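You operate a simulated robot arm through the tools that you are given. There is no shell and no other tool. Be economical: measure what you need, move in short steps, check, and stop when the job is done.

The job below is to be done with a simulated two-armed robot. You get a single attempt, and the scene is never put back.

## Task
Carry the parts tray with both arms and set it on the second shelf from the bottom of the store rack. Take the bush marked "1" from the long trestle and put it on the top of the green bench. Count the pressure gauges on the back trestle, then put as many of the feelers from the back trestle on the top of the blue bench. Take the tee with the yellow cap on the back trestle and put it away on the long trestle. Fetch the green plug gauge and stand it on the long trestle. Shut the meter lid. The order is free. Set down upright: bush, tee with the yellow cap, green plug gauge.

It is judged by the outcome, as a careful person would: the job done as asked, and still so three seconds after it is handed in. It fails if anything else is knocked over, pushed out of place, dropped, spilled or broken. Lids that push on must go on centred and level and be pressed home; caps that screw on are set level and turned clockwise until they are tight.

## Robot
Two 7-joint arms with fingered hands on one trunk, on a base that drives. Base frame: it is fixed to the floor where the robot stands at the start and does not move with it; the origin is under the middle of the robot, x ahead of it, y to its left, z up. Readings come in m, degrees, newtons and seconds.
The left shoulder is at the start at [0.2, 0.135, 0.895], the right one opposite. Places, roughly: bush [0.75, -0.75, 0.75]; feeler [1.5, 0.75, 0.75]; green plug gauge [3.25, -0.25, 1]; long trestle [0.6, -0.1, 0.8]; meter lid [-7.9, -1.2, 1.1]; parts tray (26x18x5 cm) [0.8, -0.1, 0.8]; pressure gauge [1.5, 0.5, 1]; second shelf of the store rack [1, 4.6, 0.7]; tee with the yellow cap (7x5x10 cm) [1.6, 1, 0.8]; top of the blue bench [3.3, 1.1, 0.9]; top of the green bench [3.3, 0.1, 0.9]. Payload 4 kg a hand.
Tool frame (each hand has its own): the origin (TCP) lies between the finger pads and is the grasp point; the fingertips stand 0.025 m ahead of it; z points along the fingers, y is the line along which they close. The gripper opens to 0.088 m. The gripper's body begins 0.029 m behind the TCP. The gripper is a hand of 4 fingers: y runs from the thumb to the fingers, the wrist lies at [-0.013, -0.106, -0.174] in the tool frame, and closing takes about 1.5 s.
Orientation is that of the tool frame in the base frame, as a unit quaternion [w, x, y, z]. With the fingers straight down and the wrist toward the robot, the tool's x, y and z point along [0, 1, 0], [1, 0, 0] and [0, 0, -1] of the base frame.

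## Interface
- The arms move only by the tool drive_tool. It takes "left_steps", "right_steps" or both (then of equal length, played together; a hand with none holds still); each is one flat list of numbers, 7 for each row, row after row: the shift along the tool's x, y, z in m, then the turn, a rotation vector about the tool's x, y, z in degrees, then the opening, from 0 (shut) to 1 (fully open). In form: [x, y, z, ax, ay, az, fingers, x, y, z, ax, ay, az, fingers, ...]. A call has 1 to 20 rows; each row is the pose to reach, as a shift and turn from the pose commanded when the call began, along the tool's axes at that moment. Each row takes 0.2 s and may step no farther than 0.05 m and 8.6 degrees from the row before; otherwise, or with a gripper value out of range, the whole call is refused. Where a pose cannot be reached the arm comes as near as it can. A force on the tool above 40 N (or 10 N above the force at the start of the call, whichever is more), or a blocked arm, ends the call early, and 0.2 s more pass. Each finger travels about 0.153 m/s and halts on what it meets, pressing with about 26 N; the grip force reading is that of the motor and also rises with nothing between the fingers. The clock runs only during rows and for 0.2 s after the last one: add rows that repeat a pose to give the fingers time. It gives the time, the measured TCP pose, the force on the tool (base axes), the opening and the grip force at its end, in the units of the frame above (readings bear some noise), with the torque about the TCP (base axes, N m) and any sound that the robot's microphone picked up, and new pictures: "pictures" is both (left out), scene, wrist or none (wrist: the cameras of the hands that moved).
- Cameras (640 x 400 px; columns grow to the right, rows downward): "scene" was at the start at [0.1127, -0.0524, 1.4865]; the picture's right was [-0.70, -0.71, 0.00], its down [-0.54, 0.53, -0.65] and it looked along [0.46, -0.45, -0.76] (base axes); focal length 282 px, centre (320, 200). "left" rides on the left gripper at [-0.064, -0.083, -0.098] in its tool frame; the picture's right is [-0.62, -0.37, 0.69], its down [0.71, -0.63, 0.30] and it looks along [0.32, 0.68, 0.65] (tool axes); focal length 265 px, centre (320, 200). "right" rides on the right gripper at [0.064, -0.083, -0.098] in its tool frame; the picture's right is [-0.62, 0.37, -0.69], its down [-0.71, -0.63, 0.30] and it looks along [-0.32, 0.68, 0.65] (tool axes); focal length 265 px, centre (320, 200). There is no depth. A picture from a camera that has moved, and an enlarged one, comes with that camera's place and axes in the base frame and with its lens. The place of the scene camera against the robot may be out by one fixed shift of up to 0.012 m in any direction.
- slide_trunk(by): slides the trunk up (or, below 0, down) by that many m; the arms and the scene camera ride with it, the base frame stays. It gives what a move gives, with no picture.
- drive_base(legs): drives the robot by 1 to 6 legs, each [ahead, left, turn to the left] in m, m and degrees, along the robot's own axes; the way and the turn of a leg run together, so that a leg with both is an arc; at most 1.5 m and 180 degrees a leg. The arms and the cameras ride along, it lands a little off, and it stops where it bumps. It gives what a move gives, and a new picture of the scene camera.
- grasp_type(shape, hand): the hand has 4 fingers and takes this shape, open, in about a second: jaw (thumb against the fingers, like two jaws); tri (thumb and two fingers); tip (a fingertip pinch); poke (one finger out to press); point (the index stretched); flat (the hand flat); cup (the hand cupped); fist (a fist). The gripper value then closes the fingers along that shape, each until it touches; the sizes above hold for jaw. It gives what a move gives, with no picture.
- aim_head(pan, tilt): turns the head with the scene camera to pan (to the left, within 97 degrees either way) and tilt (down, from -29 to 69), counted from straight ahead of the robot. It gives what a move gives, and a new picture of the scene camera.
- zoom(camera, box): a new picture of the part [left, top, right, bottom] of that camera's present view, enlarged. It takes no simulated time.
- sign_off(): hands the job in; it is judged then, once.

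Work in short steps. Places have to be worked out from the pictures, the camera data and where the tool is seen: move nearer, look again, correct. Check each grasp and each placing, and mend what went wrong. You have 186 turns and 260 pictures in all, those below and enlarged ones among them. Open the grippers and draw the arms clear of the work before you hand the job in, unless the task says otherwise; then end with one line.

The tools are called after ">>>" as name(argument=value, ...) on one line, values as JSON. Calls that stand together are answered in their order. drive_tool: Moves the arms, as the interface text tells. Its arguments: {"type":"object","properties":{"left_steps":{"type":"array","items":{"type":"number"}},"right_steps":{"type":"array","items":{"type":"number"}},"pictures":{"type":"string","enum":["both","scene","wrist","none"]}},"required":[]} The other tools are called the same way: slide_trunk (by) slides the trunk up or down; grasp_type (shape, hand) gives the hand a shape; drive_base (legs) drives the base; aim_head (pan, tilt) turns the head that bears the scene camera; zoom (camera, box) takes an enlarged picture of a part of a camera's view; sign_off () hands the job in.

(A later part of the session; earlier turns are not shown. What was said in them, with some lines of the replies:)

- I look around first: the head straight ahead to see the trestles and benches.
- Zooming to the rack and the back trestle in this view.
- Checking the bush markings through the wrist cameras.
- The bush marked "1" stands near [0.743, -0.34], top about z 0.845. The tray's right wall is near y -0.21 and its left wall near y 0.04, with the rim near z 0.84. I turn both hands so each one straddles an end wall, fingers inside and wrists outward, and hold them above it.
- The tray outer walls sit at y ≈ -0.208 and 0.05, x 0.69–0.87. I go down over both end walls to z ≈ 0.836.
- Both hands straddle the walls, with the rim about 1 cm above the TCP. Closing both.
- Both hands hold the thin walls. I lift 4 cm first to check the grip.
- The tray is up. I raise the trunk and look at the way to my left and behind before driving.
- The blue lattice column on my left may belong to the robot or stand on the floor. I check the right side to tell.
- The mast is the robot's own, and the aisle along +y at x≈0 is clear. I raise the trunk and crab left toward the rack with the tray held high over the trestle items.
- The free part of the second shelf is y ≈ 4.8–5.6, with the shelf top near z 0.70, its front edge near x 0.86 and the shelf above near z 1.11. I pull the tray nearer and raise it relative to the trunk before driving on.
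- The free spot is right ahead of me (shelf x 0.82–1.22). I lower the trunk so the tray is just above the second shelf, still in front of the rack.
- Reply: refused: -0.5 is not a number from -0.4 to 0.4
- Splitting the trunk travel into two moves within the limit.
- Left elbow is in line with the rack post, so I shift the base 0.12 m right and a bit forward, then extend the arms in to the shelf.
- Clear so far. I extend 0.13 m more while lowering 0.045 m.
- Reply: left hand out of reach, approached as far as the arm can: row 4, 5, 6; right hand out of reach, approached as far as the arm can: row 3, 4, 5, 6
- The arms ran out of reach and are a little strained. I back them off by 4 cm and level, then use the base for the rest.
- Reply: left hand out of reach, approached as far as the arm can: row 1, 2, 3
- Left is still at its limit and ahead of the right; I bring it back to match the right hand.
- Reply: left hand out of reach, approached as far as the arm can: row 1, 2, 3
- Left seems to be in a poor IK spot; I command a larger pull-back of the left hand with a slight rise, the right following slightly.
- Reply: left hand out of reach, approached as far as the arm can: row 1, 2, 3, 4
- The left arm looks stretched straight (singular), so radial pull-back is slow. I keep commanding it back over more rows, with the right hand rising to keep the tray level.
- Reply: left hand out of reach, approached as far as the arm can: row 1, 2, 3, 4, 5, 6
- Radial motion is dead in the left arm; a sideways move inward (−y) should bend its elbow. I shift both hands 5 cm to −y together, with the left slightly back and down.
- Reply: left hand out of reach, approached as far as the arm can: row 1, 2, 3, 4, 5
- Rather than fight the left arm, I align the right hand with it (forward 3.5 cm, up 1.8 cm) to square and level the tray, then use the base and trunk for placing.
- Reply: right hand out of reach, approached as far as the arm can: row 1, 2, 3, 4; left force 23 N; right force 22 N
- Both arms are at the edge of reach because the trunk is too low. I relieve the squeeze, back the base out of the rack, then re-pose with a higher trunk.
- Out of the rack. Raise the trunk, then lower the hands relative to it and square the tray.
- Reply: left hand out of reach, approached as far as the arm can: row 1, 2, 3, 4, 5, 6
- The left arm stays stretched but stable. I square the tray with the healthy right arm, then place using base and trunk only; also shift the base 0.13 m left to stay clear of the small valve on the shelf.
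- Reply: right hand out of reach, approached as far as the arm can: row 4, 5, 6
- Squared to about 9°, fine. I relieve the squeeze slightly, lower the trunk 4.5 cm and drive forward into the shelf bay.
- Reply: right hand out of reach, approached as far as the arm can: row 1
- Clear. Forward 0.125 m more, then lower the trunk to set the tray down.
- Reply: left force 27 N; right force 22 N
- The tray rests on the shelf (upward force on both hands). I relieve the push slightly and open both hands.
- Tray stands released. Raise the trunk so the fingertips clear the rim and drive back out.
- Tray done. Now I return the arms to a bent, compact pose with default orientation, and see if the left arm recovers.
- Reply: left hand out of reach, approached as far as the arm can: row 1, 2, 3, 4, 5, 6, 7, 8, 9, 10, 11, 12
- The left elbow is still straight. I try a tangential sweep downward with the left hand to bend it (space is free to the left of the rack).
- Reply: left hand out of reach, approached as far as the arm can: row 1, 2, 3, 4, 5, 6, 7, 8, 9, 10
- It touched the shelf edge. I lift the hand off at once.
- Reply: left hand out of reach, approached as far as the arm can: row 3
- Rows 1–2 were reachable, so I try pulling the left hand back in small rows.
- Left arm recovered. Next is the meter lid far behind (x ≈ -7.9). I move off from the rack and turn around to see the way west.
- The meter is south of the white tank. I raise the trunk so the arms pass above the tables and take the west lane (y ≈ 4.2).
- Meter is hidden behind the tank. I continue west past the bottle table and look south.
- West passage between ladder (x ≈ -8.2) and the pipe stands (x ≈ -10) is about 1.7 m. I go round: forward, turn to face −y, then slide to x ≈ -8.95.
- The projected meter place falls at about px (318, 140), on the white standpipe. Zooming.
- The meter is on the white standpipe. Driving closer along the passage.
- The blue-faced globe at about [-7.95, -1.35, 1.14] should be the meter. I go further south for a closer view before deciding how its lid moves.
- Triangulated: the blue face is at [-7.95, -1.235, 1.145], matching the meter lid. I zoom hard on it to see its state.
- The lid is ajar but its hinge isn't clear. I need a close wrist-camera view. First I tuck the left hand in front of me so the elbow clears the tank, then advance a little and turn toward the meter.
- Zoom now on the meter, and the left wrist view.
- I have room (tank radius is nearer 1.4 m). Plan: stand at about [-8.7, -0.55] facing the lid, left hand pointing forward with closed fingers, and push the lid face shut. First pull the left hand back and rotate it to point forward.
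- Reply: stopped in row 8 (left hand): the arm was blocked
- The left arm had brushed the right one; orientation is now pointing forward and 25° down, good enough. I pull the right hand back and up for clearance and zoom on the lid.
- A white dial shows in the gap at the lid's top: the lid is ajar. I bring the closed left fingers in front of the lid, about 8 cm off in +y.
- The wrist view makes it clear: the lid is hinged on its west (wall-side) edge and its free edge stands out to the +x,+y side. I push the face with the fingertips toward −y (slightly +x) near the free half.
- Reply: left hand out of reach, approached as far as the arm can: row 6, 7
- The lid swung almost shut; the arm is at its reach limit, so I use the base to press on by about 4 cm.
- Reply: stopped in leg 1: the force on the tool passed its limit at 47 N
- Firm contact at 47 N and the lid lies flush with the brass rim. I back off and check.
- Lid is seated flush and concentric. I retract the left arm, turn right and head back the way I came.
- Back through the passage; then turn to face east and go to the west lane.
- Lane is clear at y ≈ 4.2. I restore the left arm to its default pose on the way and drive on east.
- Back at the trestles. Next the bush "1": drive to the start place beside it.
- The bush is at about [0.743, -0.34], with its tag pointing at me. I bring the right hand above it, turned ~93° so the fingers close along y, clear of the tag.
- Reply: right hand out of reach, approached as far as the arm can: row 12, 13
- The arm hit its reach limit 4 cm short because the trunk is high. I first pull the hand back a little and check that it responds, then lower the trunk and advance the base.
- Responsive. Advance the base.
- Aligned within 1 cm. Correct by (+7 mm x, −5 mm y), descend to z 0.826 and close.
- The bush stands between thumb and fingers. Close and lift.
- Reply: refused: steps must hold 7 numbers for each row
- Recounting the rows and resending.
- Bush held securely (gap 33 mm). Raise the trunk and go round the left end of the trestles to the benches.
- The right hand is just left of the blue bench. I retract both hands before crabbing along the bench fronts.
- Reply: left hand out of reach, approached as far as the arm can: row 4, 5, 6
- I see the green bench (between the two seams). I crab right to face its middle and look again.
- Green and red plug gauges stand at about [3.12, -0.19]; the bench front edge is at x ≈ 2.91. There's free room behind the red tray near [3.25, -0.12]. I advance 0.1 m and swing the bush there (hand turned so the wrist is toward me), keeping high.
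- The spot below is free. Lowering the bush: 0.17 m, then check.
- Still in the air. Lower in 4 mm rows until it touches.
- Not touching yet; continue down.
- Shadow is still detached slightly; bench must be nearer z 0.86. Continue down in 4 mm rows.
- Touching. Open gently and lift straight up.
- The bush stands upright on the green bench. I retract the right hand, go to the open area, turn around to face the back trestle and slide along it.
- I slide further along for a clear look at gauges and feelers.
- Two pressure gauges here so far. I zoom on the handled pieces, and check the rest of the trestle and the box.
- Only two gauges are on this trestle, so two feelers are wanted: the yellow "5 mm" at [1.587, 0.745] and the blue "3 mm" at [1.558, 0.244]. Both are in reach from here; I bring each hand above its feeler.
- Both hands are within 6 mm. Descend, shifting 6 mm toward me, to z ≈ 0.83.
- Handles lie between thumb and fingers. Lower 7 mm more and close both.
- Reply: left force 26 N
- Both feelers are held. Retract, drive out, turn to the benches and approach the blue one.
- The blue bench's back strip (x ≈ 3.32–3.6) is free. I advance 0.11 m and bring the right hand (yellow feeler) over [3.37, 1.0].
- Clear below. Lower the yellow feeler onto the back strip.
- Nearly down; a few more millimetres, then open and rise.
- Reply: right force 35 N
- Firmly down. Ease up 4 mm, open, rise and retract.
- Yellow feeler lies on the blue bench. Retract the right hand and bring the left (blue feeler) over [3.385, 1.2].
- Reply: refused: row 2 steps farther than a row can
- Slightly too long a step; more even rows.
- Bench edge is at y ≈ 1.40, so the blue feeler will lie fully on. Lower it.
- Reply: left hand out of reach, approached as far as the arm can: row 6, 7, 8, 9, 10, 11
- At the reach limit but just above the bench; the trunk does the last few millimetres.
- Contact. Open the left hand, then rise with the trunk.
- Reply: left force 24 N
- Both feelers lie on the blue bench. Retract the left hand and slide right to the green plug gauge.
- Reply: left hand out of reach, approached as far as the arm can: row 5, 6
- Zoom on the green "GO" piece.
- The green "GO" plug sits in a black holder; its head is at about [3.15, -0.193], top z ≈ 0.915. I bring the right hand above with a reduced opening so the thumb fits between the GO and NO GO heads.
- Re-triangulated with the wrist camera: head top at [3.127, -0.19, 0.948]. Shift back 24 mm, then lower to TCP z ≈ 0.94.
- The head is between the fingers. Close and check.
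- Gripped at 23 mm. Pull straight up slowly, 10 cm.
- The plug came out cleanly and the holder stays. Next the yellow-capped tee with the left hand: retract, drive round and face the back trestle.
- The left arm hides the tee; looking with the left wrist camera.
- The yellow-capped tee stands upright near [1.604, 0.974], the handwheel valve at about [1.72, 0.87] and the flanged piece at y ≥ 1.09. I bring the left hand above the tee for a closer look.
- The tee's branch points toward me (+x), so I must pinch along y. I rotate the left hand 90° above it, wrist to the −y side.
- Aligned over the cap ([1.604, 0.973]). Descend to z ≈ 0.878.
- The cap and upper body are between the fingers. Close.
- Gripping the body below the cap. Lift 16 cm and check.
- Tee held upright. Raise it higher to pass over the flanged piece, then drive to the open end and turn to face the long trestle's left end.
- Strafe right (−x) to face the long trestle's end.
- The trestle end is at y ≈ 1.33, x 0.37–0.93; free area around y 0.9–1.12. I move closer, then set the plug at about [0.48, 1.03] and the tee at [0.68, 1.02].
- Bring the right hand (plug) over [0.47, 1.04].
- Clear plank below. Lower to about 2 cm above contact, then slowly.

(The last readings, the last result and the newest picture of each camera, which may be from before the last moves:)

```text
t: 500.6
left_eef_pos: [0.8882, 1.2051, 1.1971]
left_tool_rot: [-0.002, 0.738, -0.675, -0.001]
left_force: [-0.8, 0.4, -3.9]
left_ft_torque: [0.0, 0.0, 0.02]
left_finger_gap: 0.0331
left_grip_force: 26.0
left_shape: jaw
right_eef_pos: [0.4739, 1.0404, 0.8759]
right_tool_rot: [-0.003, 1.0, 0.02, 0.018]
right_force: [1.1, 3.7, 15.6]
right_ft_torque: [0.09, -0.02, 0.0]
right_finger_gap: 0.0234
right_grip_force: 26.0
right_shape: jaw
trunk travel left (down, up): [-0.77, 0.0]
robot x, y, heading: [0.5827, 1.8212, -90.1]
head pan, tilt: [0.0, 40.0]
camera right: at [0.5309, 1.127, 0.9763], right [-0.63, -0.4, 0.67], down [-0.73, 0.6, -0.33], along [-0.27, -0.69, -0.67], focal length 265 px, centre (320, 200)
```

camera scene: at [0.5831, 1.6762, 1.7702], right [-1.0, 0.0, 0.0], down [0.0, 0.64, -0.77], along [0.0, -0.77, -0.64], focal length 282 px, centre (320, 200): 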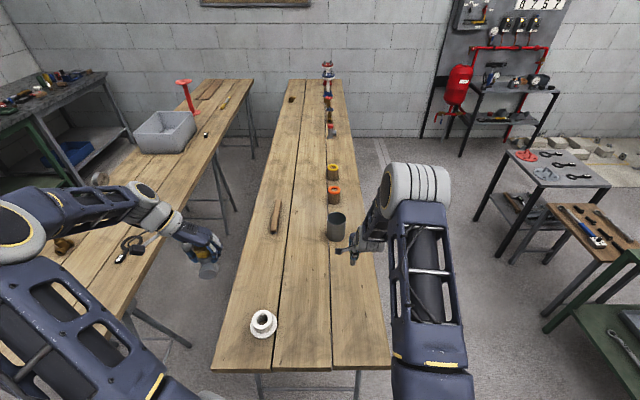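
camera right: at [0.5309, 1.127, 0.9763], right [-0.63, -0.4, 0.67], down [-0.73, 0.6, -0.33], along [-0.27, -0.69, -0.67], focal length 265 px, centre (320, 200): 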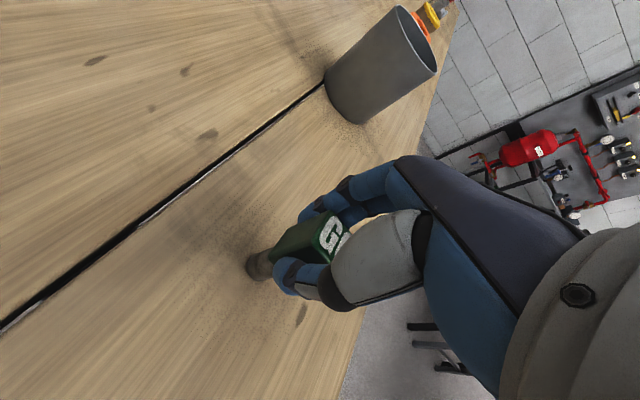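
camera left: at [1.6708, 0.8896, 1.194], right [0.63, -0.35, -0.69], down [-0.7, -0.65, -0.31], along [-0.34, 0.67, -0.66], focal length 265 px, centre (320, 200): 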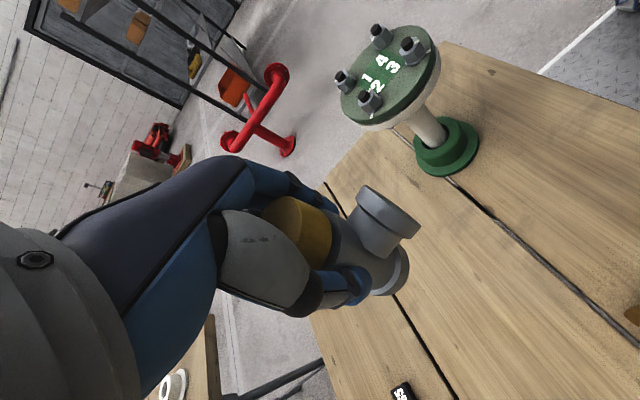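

It stands on the plank (15 N upward). Relieve slightly, open gently, and rise.

>>> drive_tool(right_steps=[0, 0, -0.003, 0, 0, 0, 0, 0, 0, -0.004, 0, 0, 0, 0.3, 0, 0, -0.004, 0, 0, 0, 0.45, 0, 0, -0.004, 0, 0, 0, 0.6, 0, 0, -0.004, 0, 0, 0, 0.7, 0, 0, -0.004, 0, 0, 0, 0.7], pictures="wrist")

```text
t: 502.0
left_eef_pos: [0.8893, 1.2045, 1.1987]
left_tool_rot: [-0.002, 0.738, -0.675, 0.0]
left_force: [-0.3, -0.1, -3.8]
left_ft_torque: [0.01, 0.0, 0.0]
left_finger_gap: 0.0325
left_grip_force: 26.2
left_shape: jaw
right_eef_pos: [0.4742, 1.043, 0.8765]
right_tool_rot: [-0.005, 1.0, 0.02, 0.018]
right_force: [0.9, -0.2, 0.5]
right_ft_torque: [0.0, -0.02, 0.03]
right_finger_gap: 0.0612
right_grip_force: 0.0
right_shape: jaw
trunk travel left (down, up): [-0.77, 0.0]
robot x, y, heading: [0.5884, 1.82, -90.1]
head pan, tilt: [0.0, 40.0]
camera right: at [0.5309, 1.128, 0.9784], right [-0.63, -0.4, 0.67], down [-0.73, 0.6, -0.32], along [-0.27, -0.69, -0.67], focal length 265 px, centre (320, 200)
```

right: 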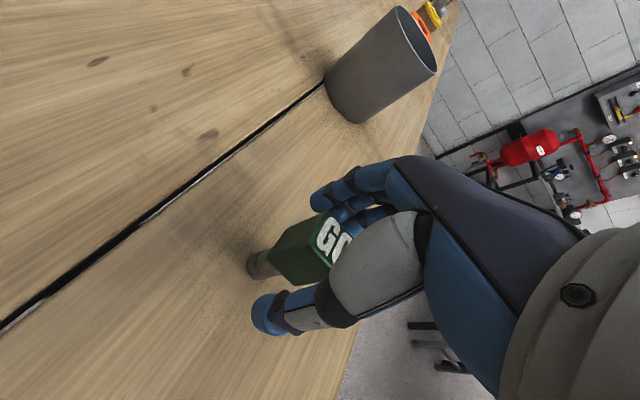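

Plug stands free. Rise straight up, compensating the slight tool tilt, and draw back.

>>> drive_tool(right_steps=[0.0005, 0, -0.015, 0, 0, 0, 0.7, 0.001, 0, -0.03, 0, 0, 0, 0.7, 0.002, 0, -0.06, 0, 0, 0, 0.7, 0.004, 0, -0.1, 0, 0, 0, 0.7, 0.005, 0, -0.14, 0, 0, 0, 0.7, -0.03, -0.03, -0.16, 0, 0, 0, 0.7, -0.06, -0.06, -0.18, 0, 0, 0, 0.7, -0.1, -0.09, -0.18, 0, 0, 0, 0.7, -0.14, -0.12, -0.18, 0, 0, 0, 0.7])

>>> zoom(camera="scene", box=[220, 180, 420, 380])

```text
refused: row 6 steps farther than a row can; nothing moved
```

```text
2.00 times, centred on (320, 280) of scene
camera zoom: at [0.583, 1.6763, 1.7702], right [-1.0, 0.0, 0.0], down [0.0, 0.64, -0.77], along [0.0, -0.77, -0.64], focal length 563 px, centre (320, 40)
```

zoom: 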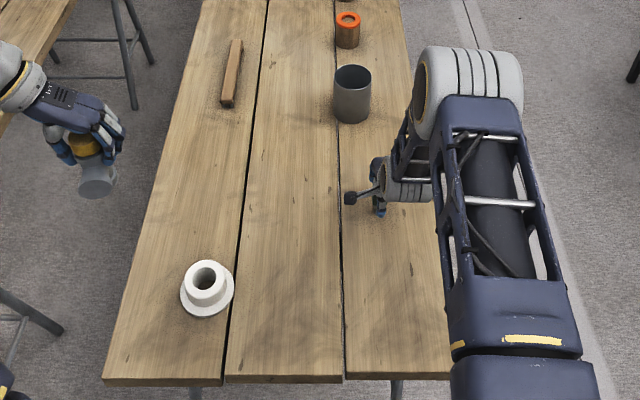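

Smaller sideways rows this time.

>>> drive_tool(right_steps=[0.0005, 0, -0.015, 0, 0, 0, 0.7, 0.001, 0, -0.03, 0, 0, 0, 0.7, 0.002, 0, -0.06, 0, 0, 0, 0.7, 0.004, 0, -0.1, 0, 0, 0, 0.7, 0.005, 0, -0.14, 0, 0, 0, 0.7, -0.02, -0.03, -0.16, 0, 0, 0, 0.7, -0.05, -0.06, -0.17, 0, 0, 0, 0.7, -0.08, -0.09, -0.17, 0, 0, 0, 0.7, -0.11, -0.12, -0.17, 0, 0, 0, 0.7])

>>> zoom(camera="scene", box=[220, 180, 420, 380])

```text
t: 504.0
left_eef_pos: [0.8898, 1.2052, 1.1975]
left_tool_rot: [-0.002, 0.738, -0.675, -0.002]
left_force: [-0.1, 0.0, -4.1]
left_ft_torque: [0.01, -0.02, 0.03]
left_finger_gap: 0.0328
left_grip_force: 26.0
left_shape: jaw
right_eef_pos: [0.3509, 1.1554, 1.0469]
right_tool_rot: [-0.006, 1.0, 0.02, 0.018]
right_force: [0.3, 0.7, 0.1]
right_ft_torque: [-0.02, 0.01, 0.0]
right_finger_gap: 0.0615
right_grip_force: 0.1
right_shape: jaw
trunk travel left (down, up): [-0.77, 0.0]
robot x, y, heading: [0.5864, 1.8172, -90.2]
head pan, tilt: [0.0, 40.0]
camera scene: at [0.5835, 1.6761, 1.7702], right [-1.0, 0.0, 0.0], down [0.0, 0.64, -0.77], along [0.0, -0.77, -0.64], focal length 282 px, centre (320, 200)
camera right: at [0.4097, 1.2424, 1.1478], right [-0.63, -0.4, 0.67], down [-0.73, 0.6, -0.32], along [-0.27, -0.69, -0.67], focal length 265 px, centre (320, 200)
```

scene: 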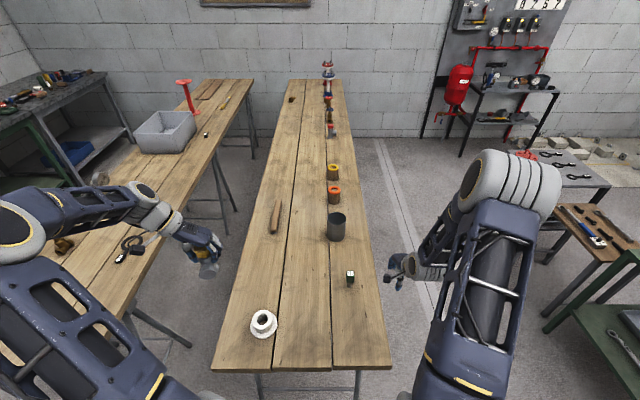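
right: 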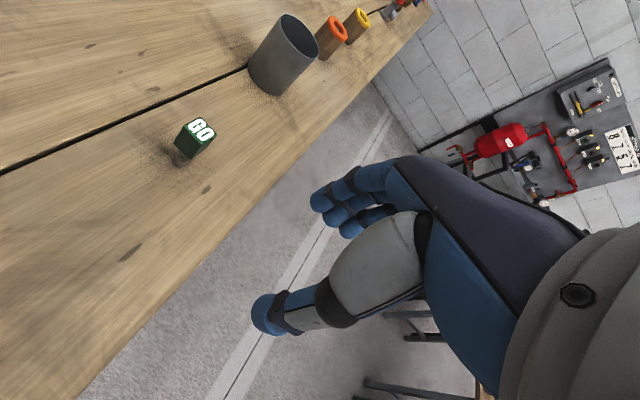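

```text
2.00 times, centred on (320, 280) of scene
camera zoom: at [0.5835, 1.6761, 1.7702], right [-1.0, 0.0, 0.0], down [0.0, 0.64, -0.77], along [0.0, -0.77, -0.64], focal length 563 px, centre (320, 40)
```

zoom: 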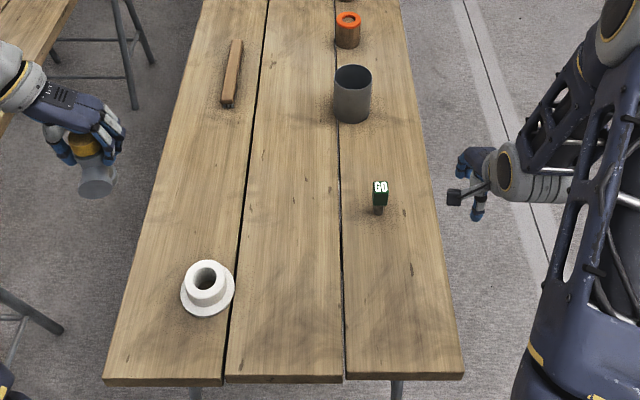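

The green plug gauge stands upright. Now the tee: bring the left hand over [0.654, 1.02].

>>> drive_tool(left_steps=[0.02, 0.031, 0.0, 0, 0, 0, 0, 0.04, 0.062, 0.0, 0, 0, 0, 0, 0.06, 0.094, 0.01, 0, 0, 0, 0, 0.08, 0.125, 0.03, 0, 0, 0, 0, 0.1, 0.157, 0.05, 0, 0, 0, 0, 0.12, 0.189, 0.08, 0, 0, 0, 0, 0.142, 0.22, 0.11, 0, 0, 0, 0, 0.163, 0.2515, 0.14, 0, 0, 0, 0, 0.163, 0.2515, 0.147, 0, 0, 0, 0])

```text
t: 506.0
left_eef_pos: [0.6523, 1.0203, 1.0485]
left_tool_rot: [-0.003, 0.738, -0.675, -0.001]
left_force: [0.7, 0.2, -4.5]
left_ft_torque: [0.03, 0.0, -0.04]
left_finger_gap: 0.0328
left_grip_force: 26.5
left_shape: jaw
right_eef_pos: [0.3523, 1.156, 1.0462]
right_tool_rot: [-0.006, 1.0, 0.02, 0.019]
right_force: [1.3, -0.3, 0.0]
right_ft_torque: [0.01, 0.01, 0.03]
right_finger_gap: 0.0613
right_grip_force: 0.0
right_shape: jaw
trunk travel left (down, up): [-0.77, 0.0]
robot x, y, heading: [0.5891, 1.8222, -90.1]
head pan, tilt: [0.0, 40.0]
camera scene: at [0.5828, 1.6763, 1.7702], right [-1.0, 0.0, 0.0], down [0.0, 0.64, -0.77], along [0.0, -0.77, -0.64], focal length 282 px, centre (320, 200)
camera left: at [0.7287, 1.0908, 1.149], right [0.31, 0.65, -0.69], down [0.69, -0.65, -0.31], along [-0.65, -0.38, -0.66], focal length 265 px, centre (320, 200)
```

scene: 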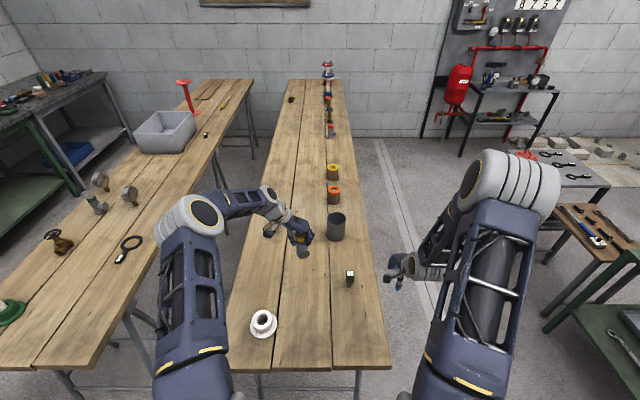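
left: 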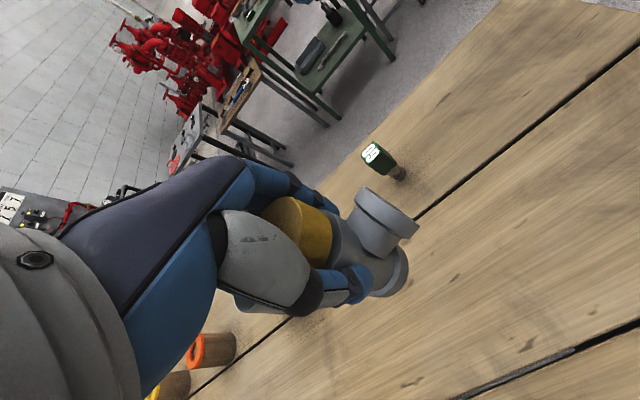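

Clear. Lower the tee to near contact, then slowly.

>>> drive_tool(left_steps=[0, 0, 0.04, 0, 0, 0, 0, 0, 0, 0.08, 0, 0, 0, 0, 0, 0, 0.12, 0, 0, 0, 0, 0, 0, 0.145, 0, 0, 0, 0, 0, 0, 0.157, 0, 0, 0, 0, 0, 0, 0.163, 0, 0, 0, 0, 0, 0, 0.167, 0, 0, 0, 0, 0, 0, 0.17, 0, 0, 0, 0, 0, 0, 0.172, 0, 0, 0, 0], pictures="wrist")

```text
t: 508.0
left_eef_pos: [0.653, 1.0231, 0.8778]
left_tool_rot: [-0.003, 0.737, -0.676, -0.002]
left_force: [0.1, -0.1, -3.8]
left_ft_torque: [0.01, 0.01, -0.02]
left_finger_gap: 0.0326
left_grip_force: 26.1
left_shape: jaw
right_eef_pos: [0.3527, 1.1559, 1.0466]
right_tool_rot: [-0.006, 1.0, 0.02, 0.018]
right_force: [0.1, 0.6, -0.3]
right_ft_torque: [0.0, 0.0, 0.01]
right_finger_gap: 0.0613
right_grip_force: 0.0
right_shape: jaw
trunk travel left (down, up): [-0.77, 0.0]
robot x, y, heading: [0.5896, 1.8197, -90.1]
head pan, tilt: [0.0, 40.0]
camera left: at [0.7304, 1.0932, 0.9776], right [0.31, 0.65, -0.69], down [0.69, -0.65, -0.31], along [-0.65, -0.38, -0.66], focal length 265 px, centre (320, 200)
```

left: 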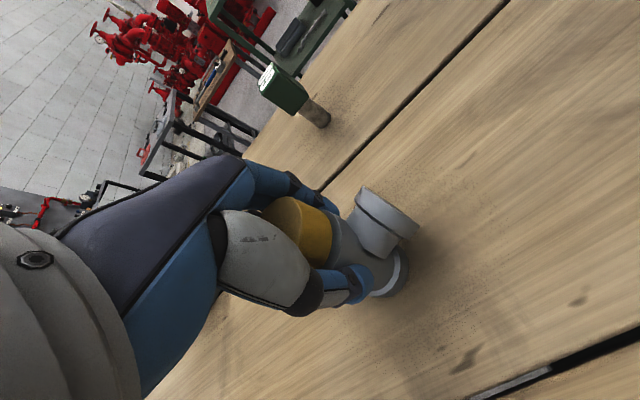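

Almost touching; a few more millimetres.

>>> drive_tool(left_steps=[0, 0, 0.002, 0, 0, 0, 0, 0, 0, 0.004, 0, 0, 0, 0, 0, 0, 0.005, 0, 0, 0, 0], pictures="none")

```text
t: 508.8
left_eef_pos: [0.6516, 1.0203, 0.8739]
left_tool_rot: [-0.002, 0.738, -0.675, 0.0]
left_force: [2.8, -0.7, 11.2]
left_ft_torque: [0.01, -0.08, -0.04]
left_finger_gap: 0.033
left_grip_force: 25.7
left_shape: jaw
right_eef_pos: [0.3525, 1.1567, 1.0462]
right_tool_rot: [-0.006, 1.0, 0.02, 0.019]
right_force: [-0.2, -0.1, -0.9]
right_ft_torque: [0.02, 0.01, 0.01]
right_finger_gap: 0.0611
right_grip_force: 0.0
right_shape: jaw
trunk travel left (down, up): [-0.77, 0.0]
robot x, y, heading: [0.588, 1.8186, -90.0]
head pan, tilt: [0.0, 40.0]
```

Contact. Relieve 1 mm, open, rise vertically and draw back.

>>> drive_tool(left_steps=[0, 0, -0.001, 0, 0, 0, 0.4, 0, 0, -0.001, 0, 0, 0, 0.6, 0, 0, -0.001, 0, 0, 0, 0.8, 0, 0, -0.001, 0, 0, 0, 0.9, 0, 0, -0.001, 0, 0, 0, 0.9, 0, 0, -0.02, 0, 0, 0, 0.9, 0, 0, -0.05, 0, 0, 0, 0.9, 0, 0, -0.09, 0, 0, 0, 0.9, 0, 0, -0.13, 0, 0, 0, 0.9, 0, 0, -0.17, 0, 0, 0, 0.9, 0, -0.04, -0.19, 0, 0, 0, 0.9, -0.03, -0.07, -0.2, 0, 0, 0, 0.9, -0.06, -0.1, -0.2, 0, 0, 0, 0.9])

>>> zoom(camera="scene", box=[220, 180, 420, 380])

```text
t: 511.6
left_eef_pos: [0.7466, 1.0905, 1.0699]
left_tool_rot: [-0.002, 0.738, -0.675, -0.002]
left_force: [0.7, 0.4, 0.4]
left_ft_torque: [0.02, 0.0, 0.03]
left_finger_gap: 0.0789
left_grip_force: 0.0
left_shape: jaw
right_eef_pos: [0.3505, 1.1559, 1.0473]
right_tool_rot: [-0.006, 1.0, 0.018, 0.018]
right_force: [-0.9, -1.1, 0.1]
right_ft_torque: [-0.02, -0.04, 0.0]
right_finger_gap: 0.0611
right_grip_force: 0.1
right_shape: jaw
trunk travel left (down, up): [-0.77, 0.0]
robot x, y, heading: [0.5805, 1.8201, -90.0]
head pan, tilt: [0.0, 40.0]
camera scene: at [0.5824, 1.6761, 1.7702], right [-1.0, 0.0, 0.0], down [0.0, 0.64, -0.77], along [0.0, -0.77, -0.64], focal length 282 px, centre (320, 200)
camera left: at [0.8239, 1.1619, 1.1703], right [0.31, 0.65, -0.69], down [0.69, -0.65, -0.31], along [-0.65, -0.38, -0.66], focal length 265 px, centre (320, 200)
```

scene: 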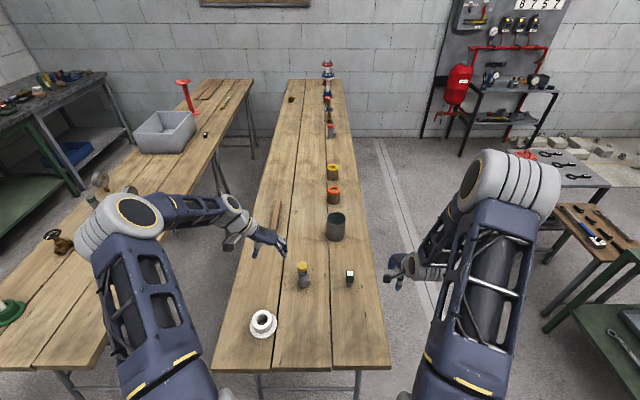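
left: 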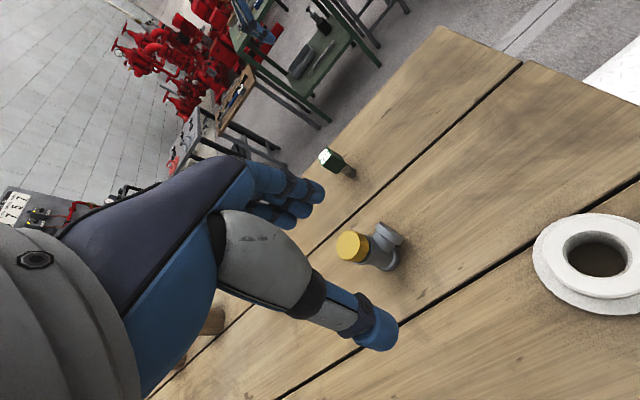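

```text
2.00 times, centred on (320, 280) of scene
camera zoom: at [0.5824, 1.6761, 1.7702], right [-1.0, 0.0, 0.0], down [0.0, 0.64, -0.77], along [0.0, -0.77, -0.64], focal length 563 px, centre (320, 40)
```

zoom: 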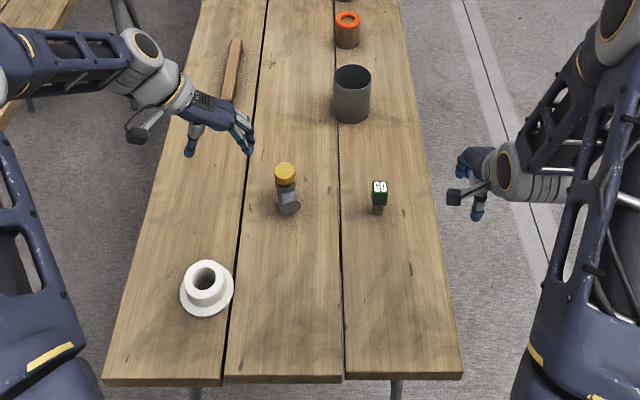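

Tee and plug gauge stand upright. I draw the arms clear by backing off and take a last look.

>>> drive_base(legs=[[-0.25, 0, 0]])

>>> aim_head(pan=35, tilt=30)

>>> zoom(camera="scene", box=[140, 50, 540, 350])

```text
t: 513.4
left_eef_pos: [0.7435, 1.3404, 1.0704]
left_tool_rot: [-0.003, 0.735, -0.678, 0.0]
left_force: [-0.3, -0.7, 0.1]
left_ft_torque: [0.04, 0.0, -0.04]
left_finger_gap: 0.0789
left_grip_force: 0.2
left_shape: jaw
right_eef_pos: [0.3461, 1.4117, 1.0461]
right_tool_rot: [-0.005, 1.0, 0.015, 0.018]
right_force: [-0.7, -0.2, 0.0]
right_ft_torque: [0.01, 0.0, 0.01]
right_finger_gap: 0.0614
right_grip_force: 0.0
right_shape: jaw
trunk travel left (down, up): [-0.77, 0.0]
robot x, y, heading: [0.5855, 2.073, -90.8]
head pan, tilt: [0.0, 40.0]
camera scene: at [0.583, 1.9282, 1.7702], right [-1.0, 0.01, 0.0], down [0.01, 0.64, -0.77], along [-0.01, -0.77, -0.64], focal length 282 px, centre (320, 200)
```

scene: 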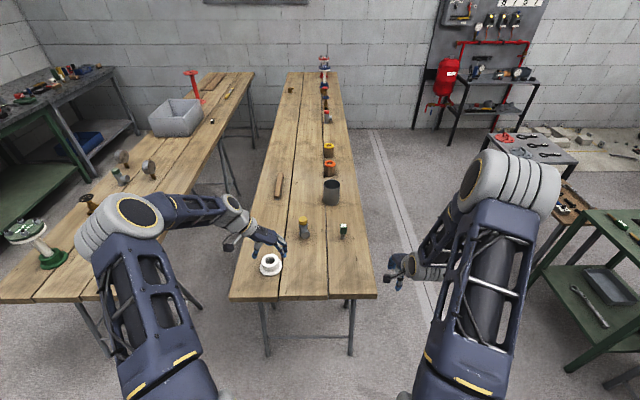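

```text
t: 514.4
left_eef_pos: [0.7426, 1.3422, 1.0718]
left_tool_rot: [-0.003, 0.734, -0.679, -0.001]
left_force: [-1.2, -0.6, 0.2]
left_ft_torque: [-0.02, -0.03, 0.03]
left_finger_gap: 0.0789
left_grip_force: 0.1
left_shape: jaw
right_eef_pos: [0.3467, 1.4117, 1.0466]
right_tool_rot: [-0.006, 1.0, 0.014, 0.018]
right_force: [0.0, -0.6, -0.4]
right_ft_torque: [0.01, 0.02, -0.02]
right_finger_gap: 0.0612
right_grip_force: 0.1
right_shape: jaw
trunk travel left (down, up): [-0.77, 0.0]
robot x, y, heading: [0.5898, 2.0674, -90.6]
head pan, tilt: [35.0, 30.0]
camera scene: at [0.6349, 1.9387, 1.7856], right [-0.83, -0.56, 0.0], down [-0.28, 0.41, -0.87], along [0.49, -0.72, -0.5], focal length 282 px, centre (320, 200)
```

scene: 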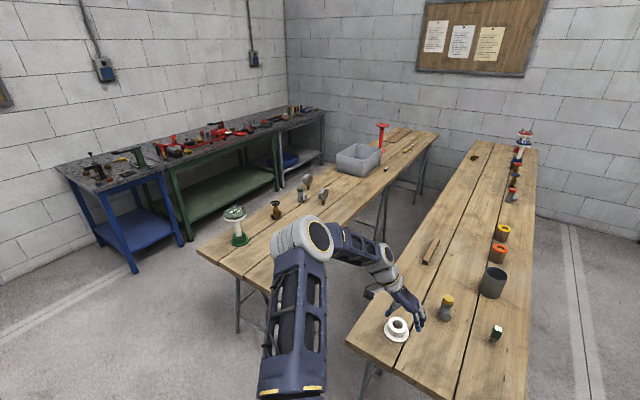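

```text
1.33 times, centred on (340, 200) of scene
camera zoom: at [0.6349, 1.9387, 1.7856], right [-0.83, -0.56, 0.0], down [-0.28, 0.41, -0.87], along [0.49, -0.72, -0.5], focal length 375 px, centre (293, 200)
```

zoom: 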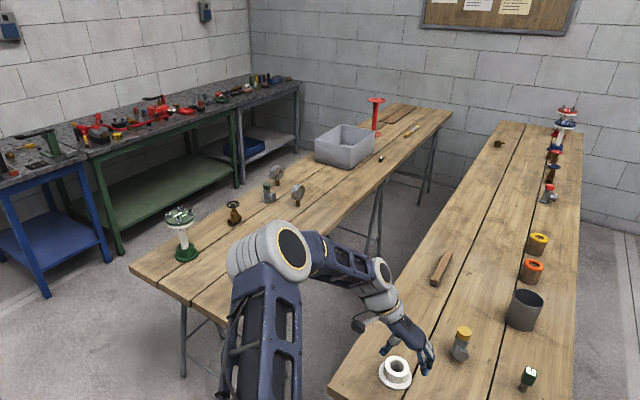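

All in place; only two gauges on the trestle. I open the right hand fully and pull both hands off the trestle.

>>> drive_tool(left_steps=[-0.03, 0, -0.02, 0, 0, 0, 1, -0.06, 0, -0.04, 0, 0, 0, 1, -0.09, 0, -0.06, 0, 0, 0, 1, -0.12, 0, -0.06, 0, 0, 0, 1], right_steps=[0, 0, -0.02, 0, 0, 0, 1, 0, 0, -0.04, 0, 0, 0, 1, 0, 0, -0.06, 0, 0, 0, 1, 0, 0, -0.06, 0, 0, 0, 1], pictures="none")

>>> sign_off()

```text
t: 515.4
left_eef_pos: [0.7324, 1.4585, 1.131]
left_tool_rot: [-0.002, 0.734, -0.679, -0.001]
left_force: [0.0, 0.3, -0.4]
left_ft_torque: [0.02, -0.02, 0.0]
left_finger_gap: 0.0875
left_grip_force: 0.1
left_shape: jaw
right_eef_pos: [0.345, 1.4124, 1.1066]
right_tool_rot: [-0.005, 1.0, 0.015, 0.018]
right_force: [0.7, -0.2, 0.1]
right_ft_torque: [0.0, 0.02, -0.01]
right_finger_gap: 0.0881
right_grip_force: 0.1
right_shape: jaw
trunk travel left (down, up): [-0.77, 0.0]
robot x, y, heading: [0.5873, 2.0704, -90.7]
head pan, tilt: [35.0, 30.0]
```

```text
The job is handed in.
```

All six parts of the job are done and handed in: the tray is on the second shelf, bush 1 is on the green bench, and two feelers (for the two pressure gauges counted) are on the blue bench. The yellow-capped tee and green plug gauge stand on the long trestle, and the meter lid is shut. While I was freeing the left arm after setting the tray down, the left hand pressed on the rack's shelf edge at about 16 N, and nothing on the shelf looked moved in the next picture.
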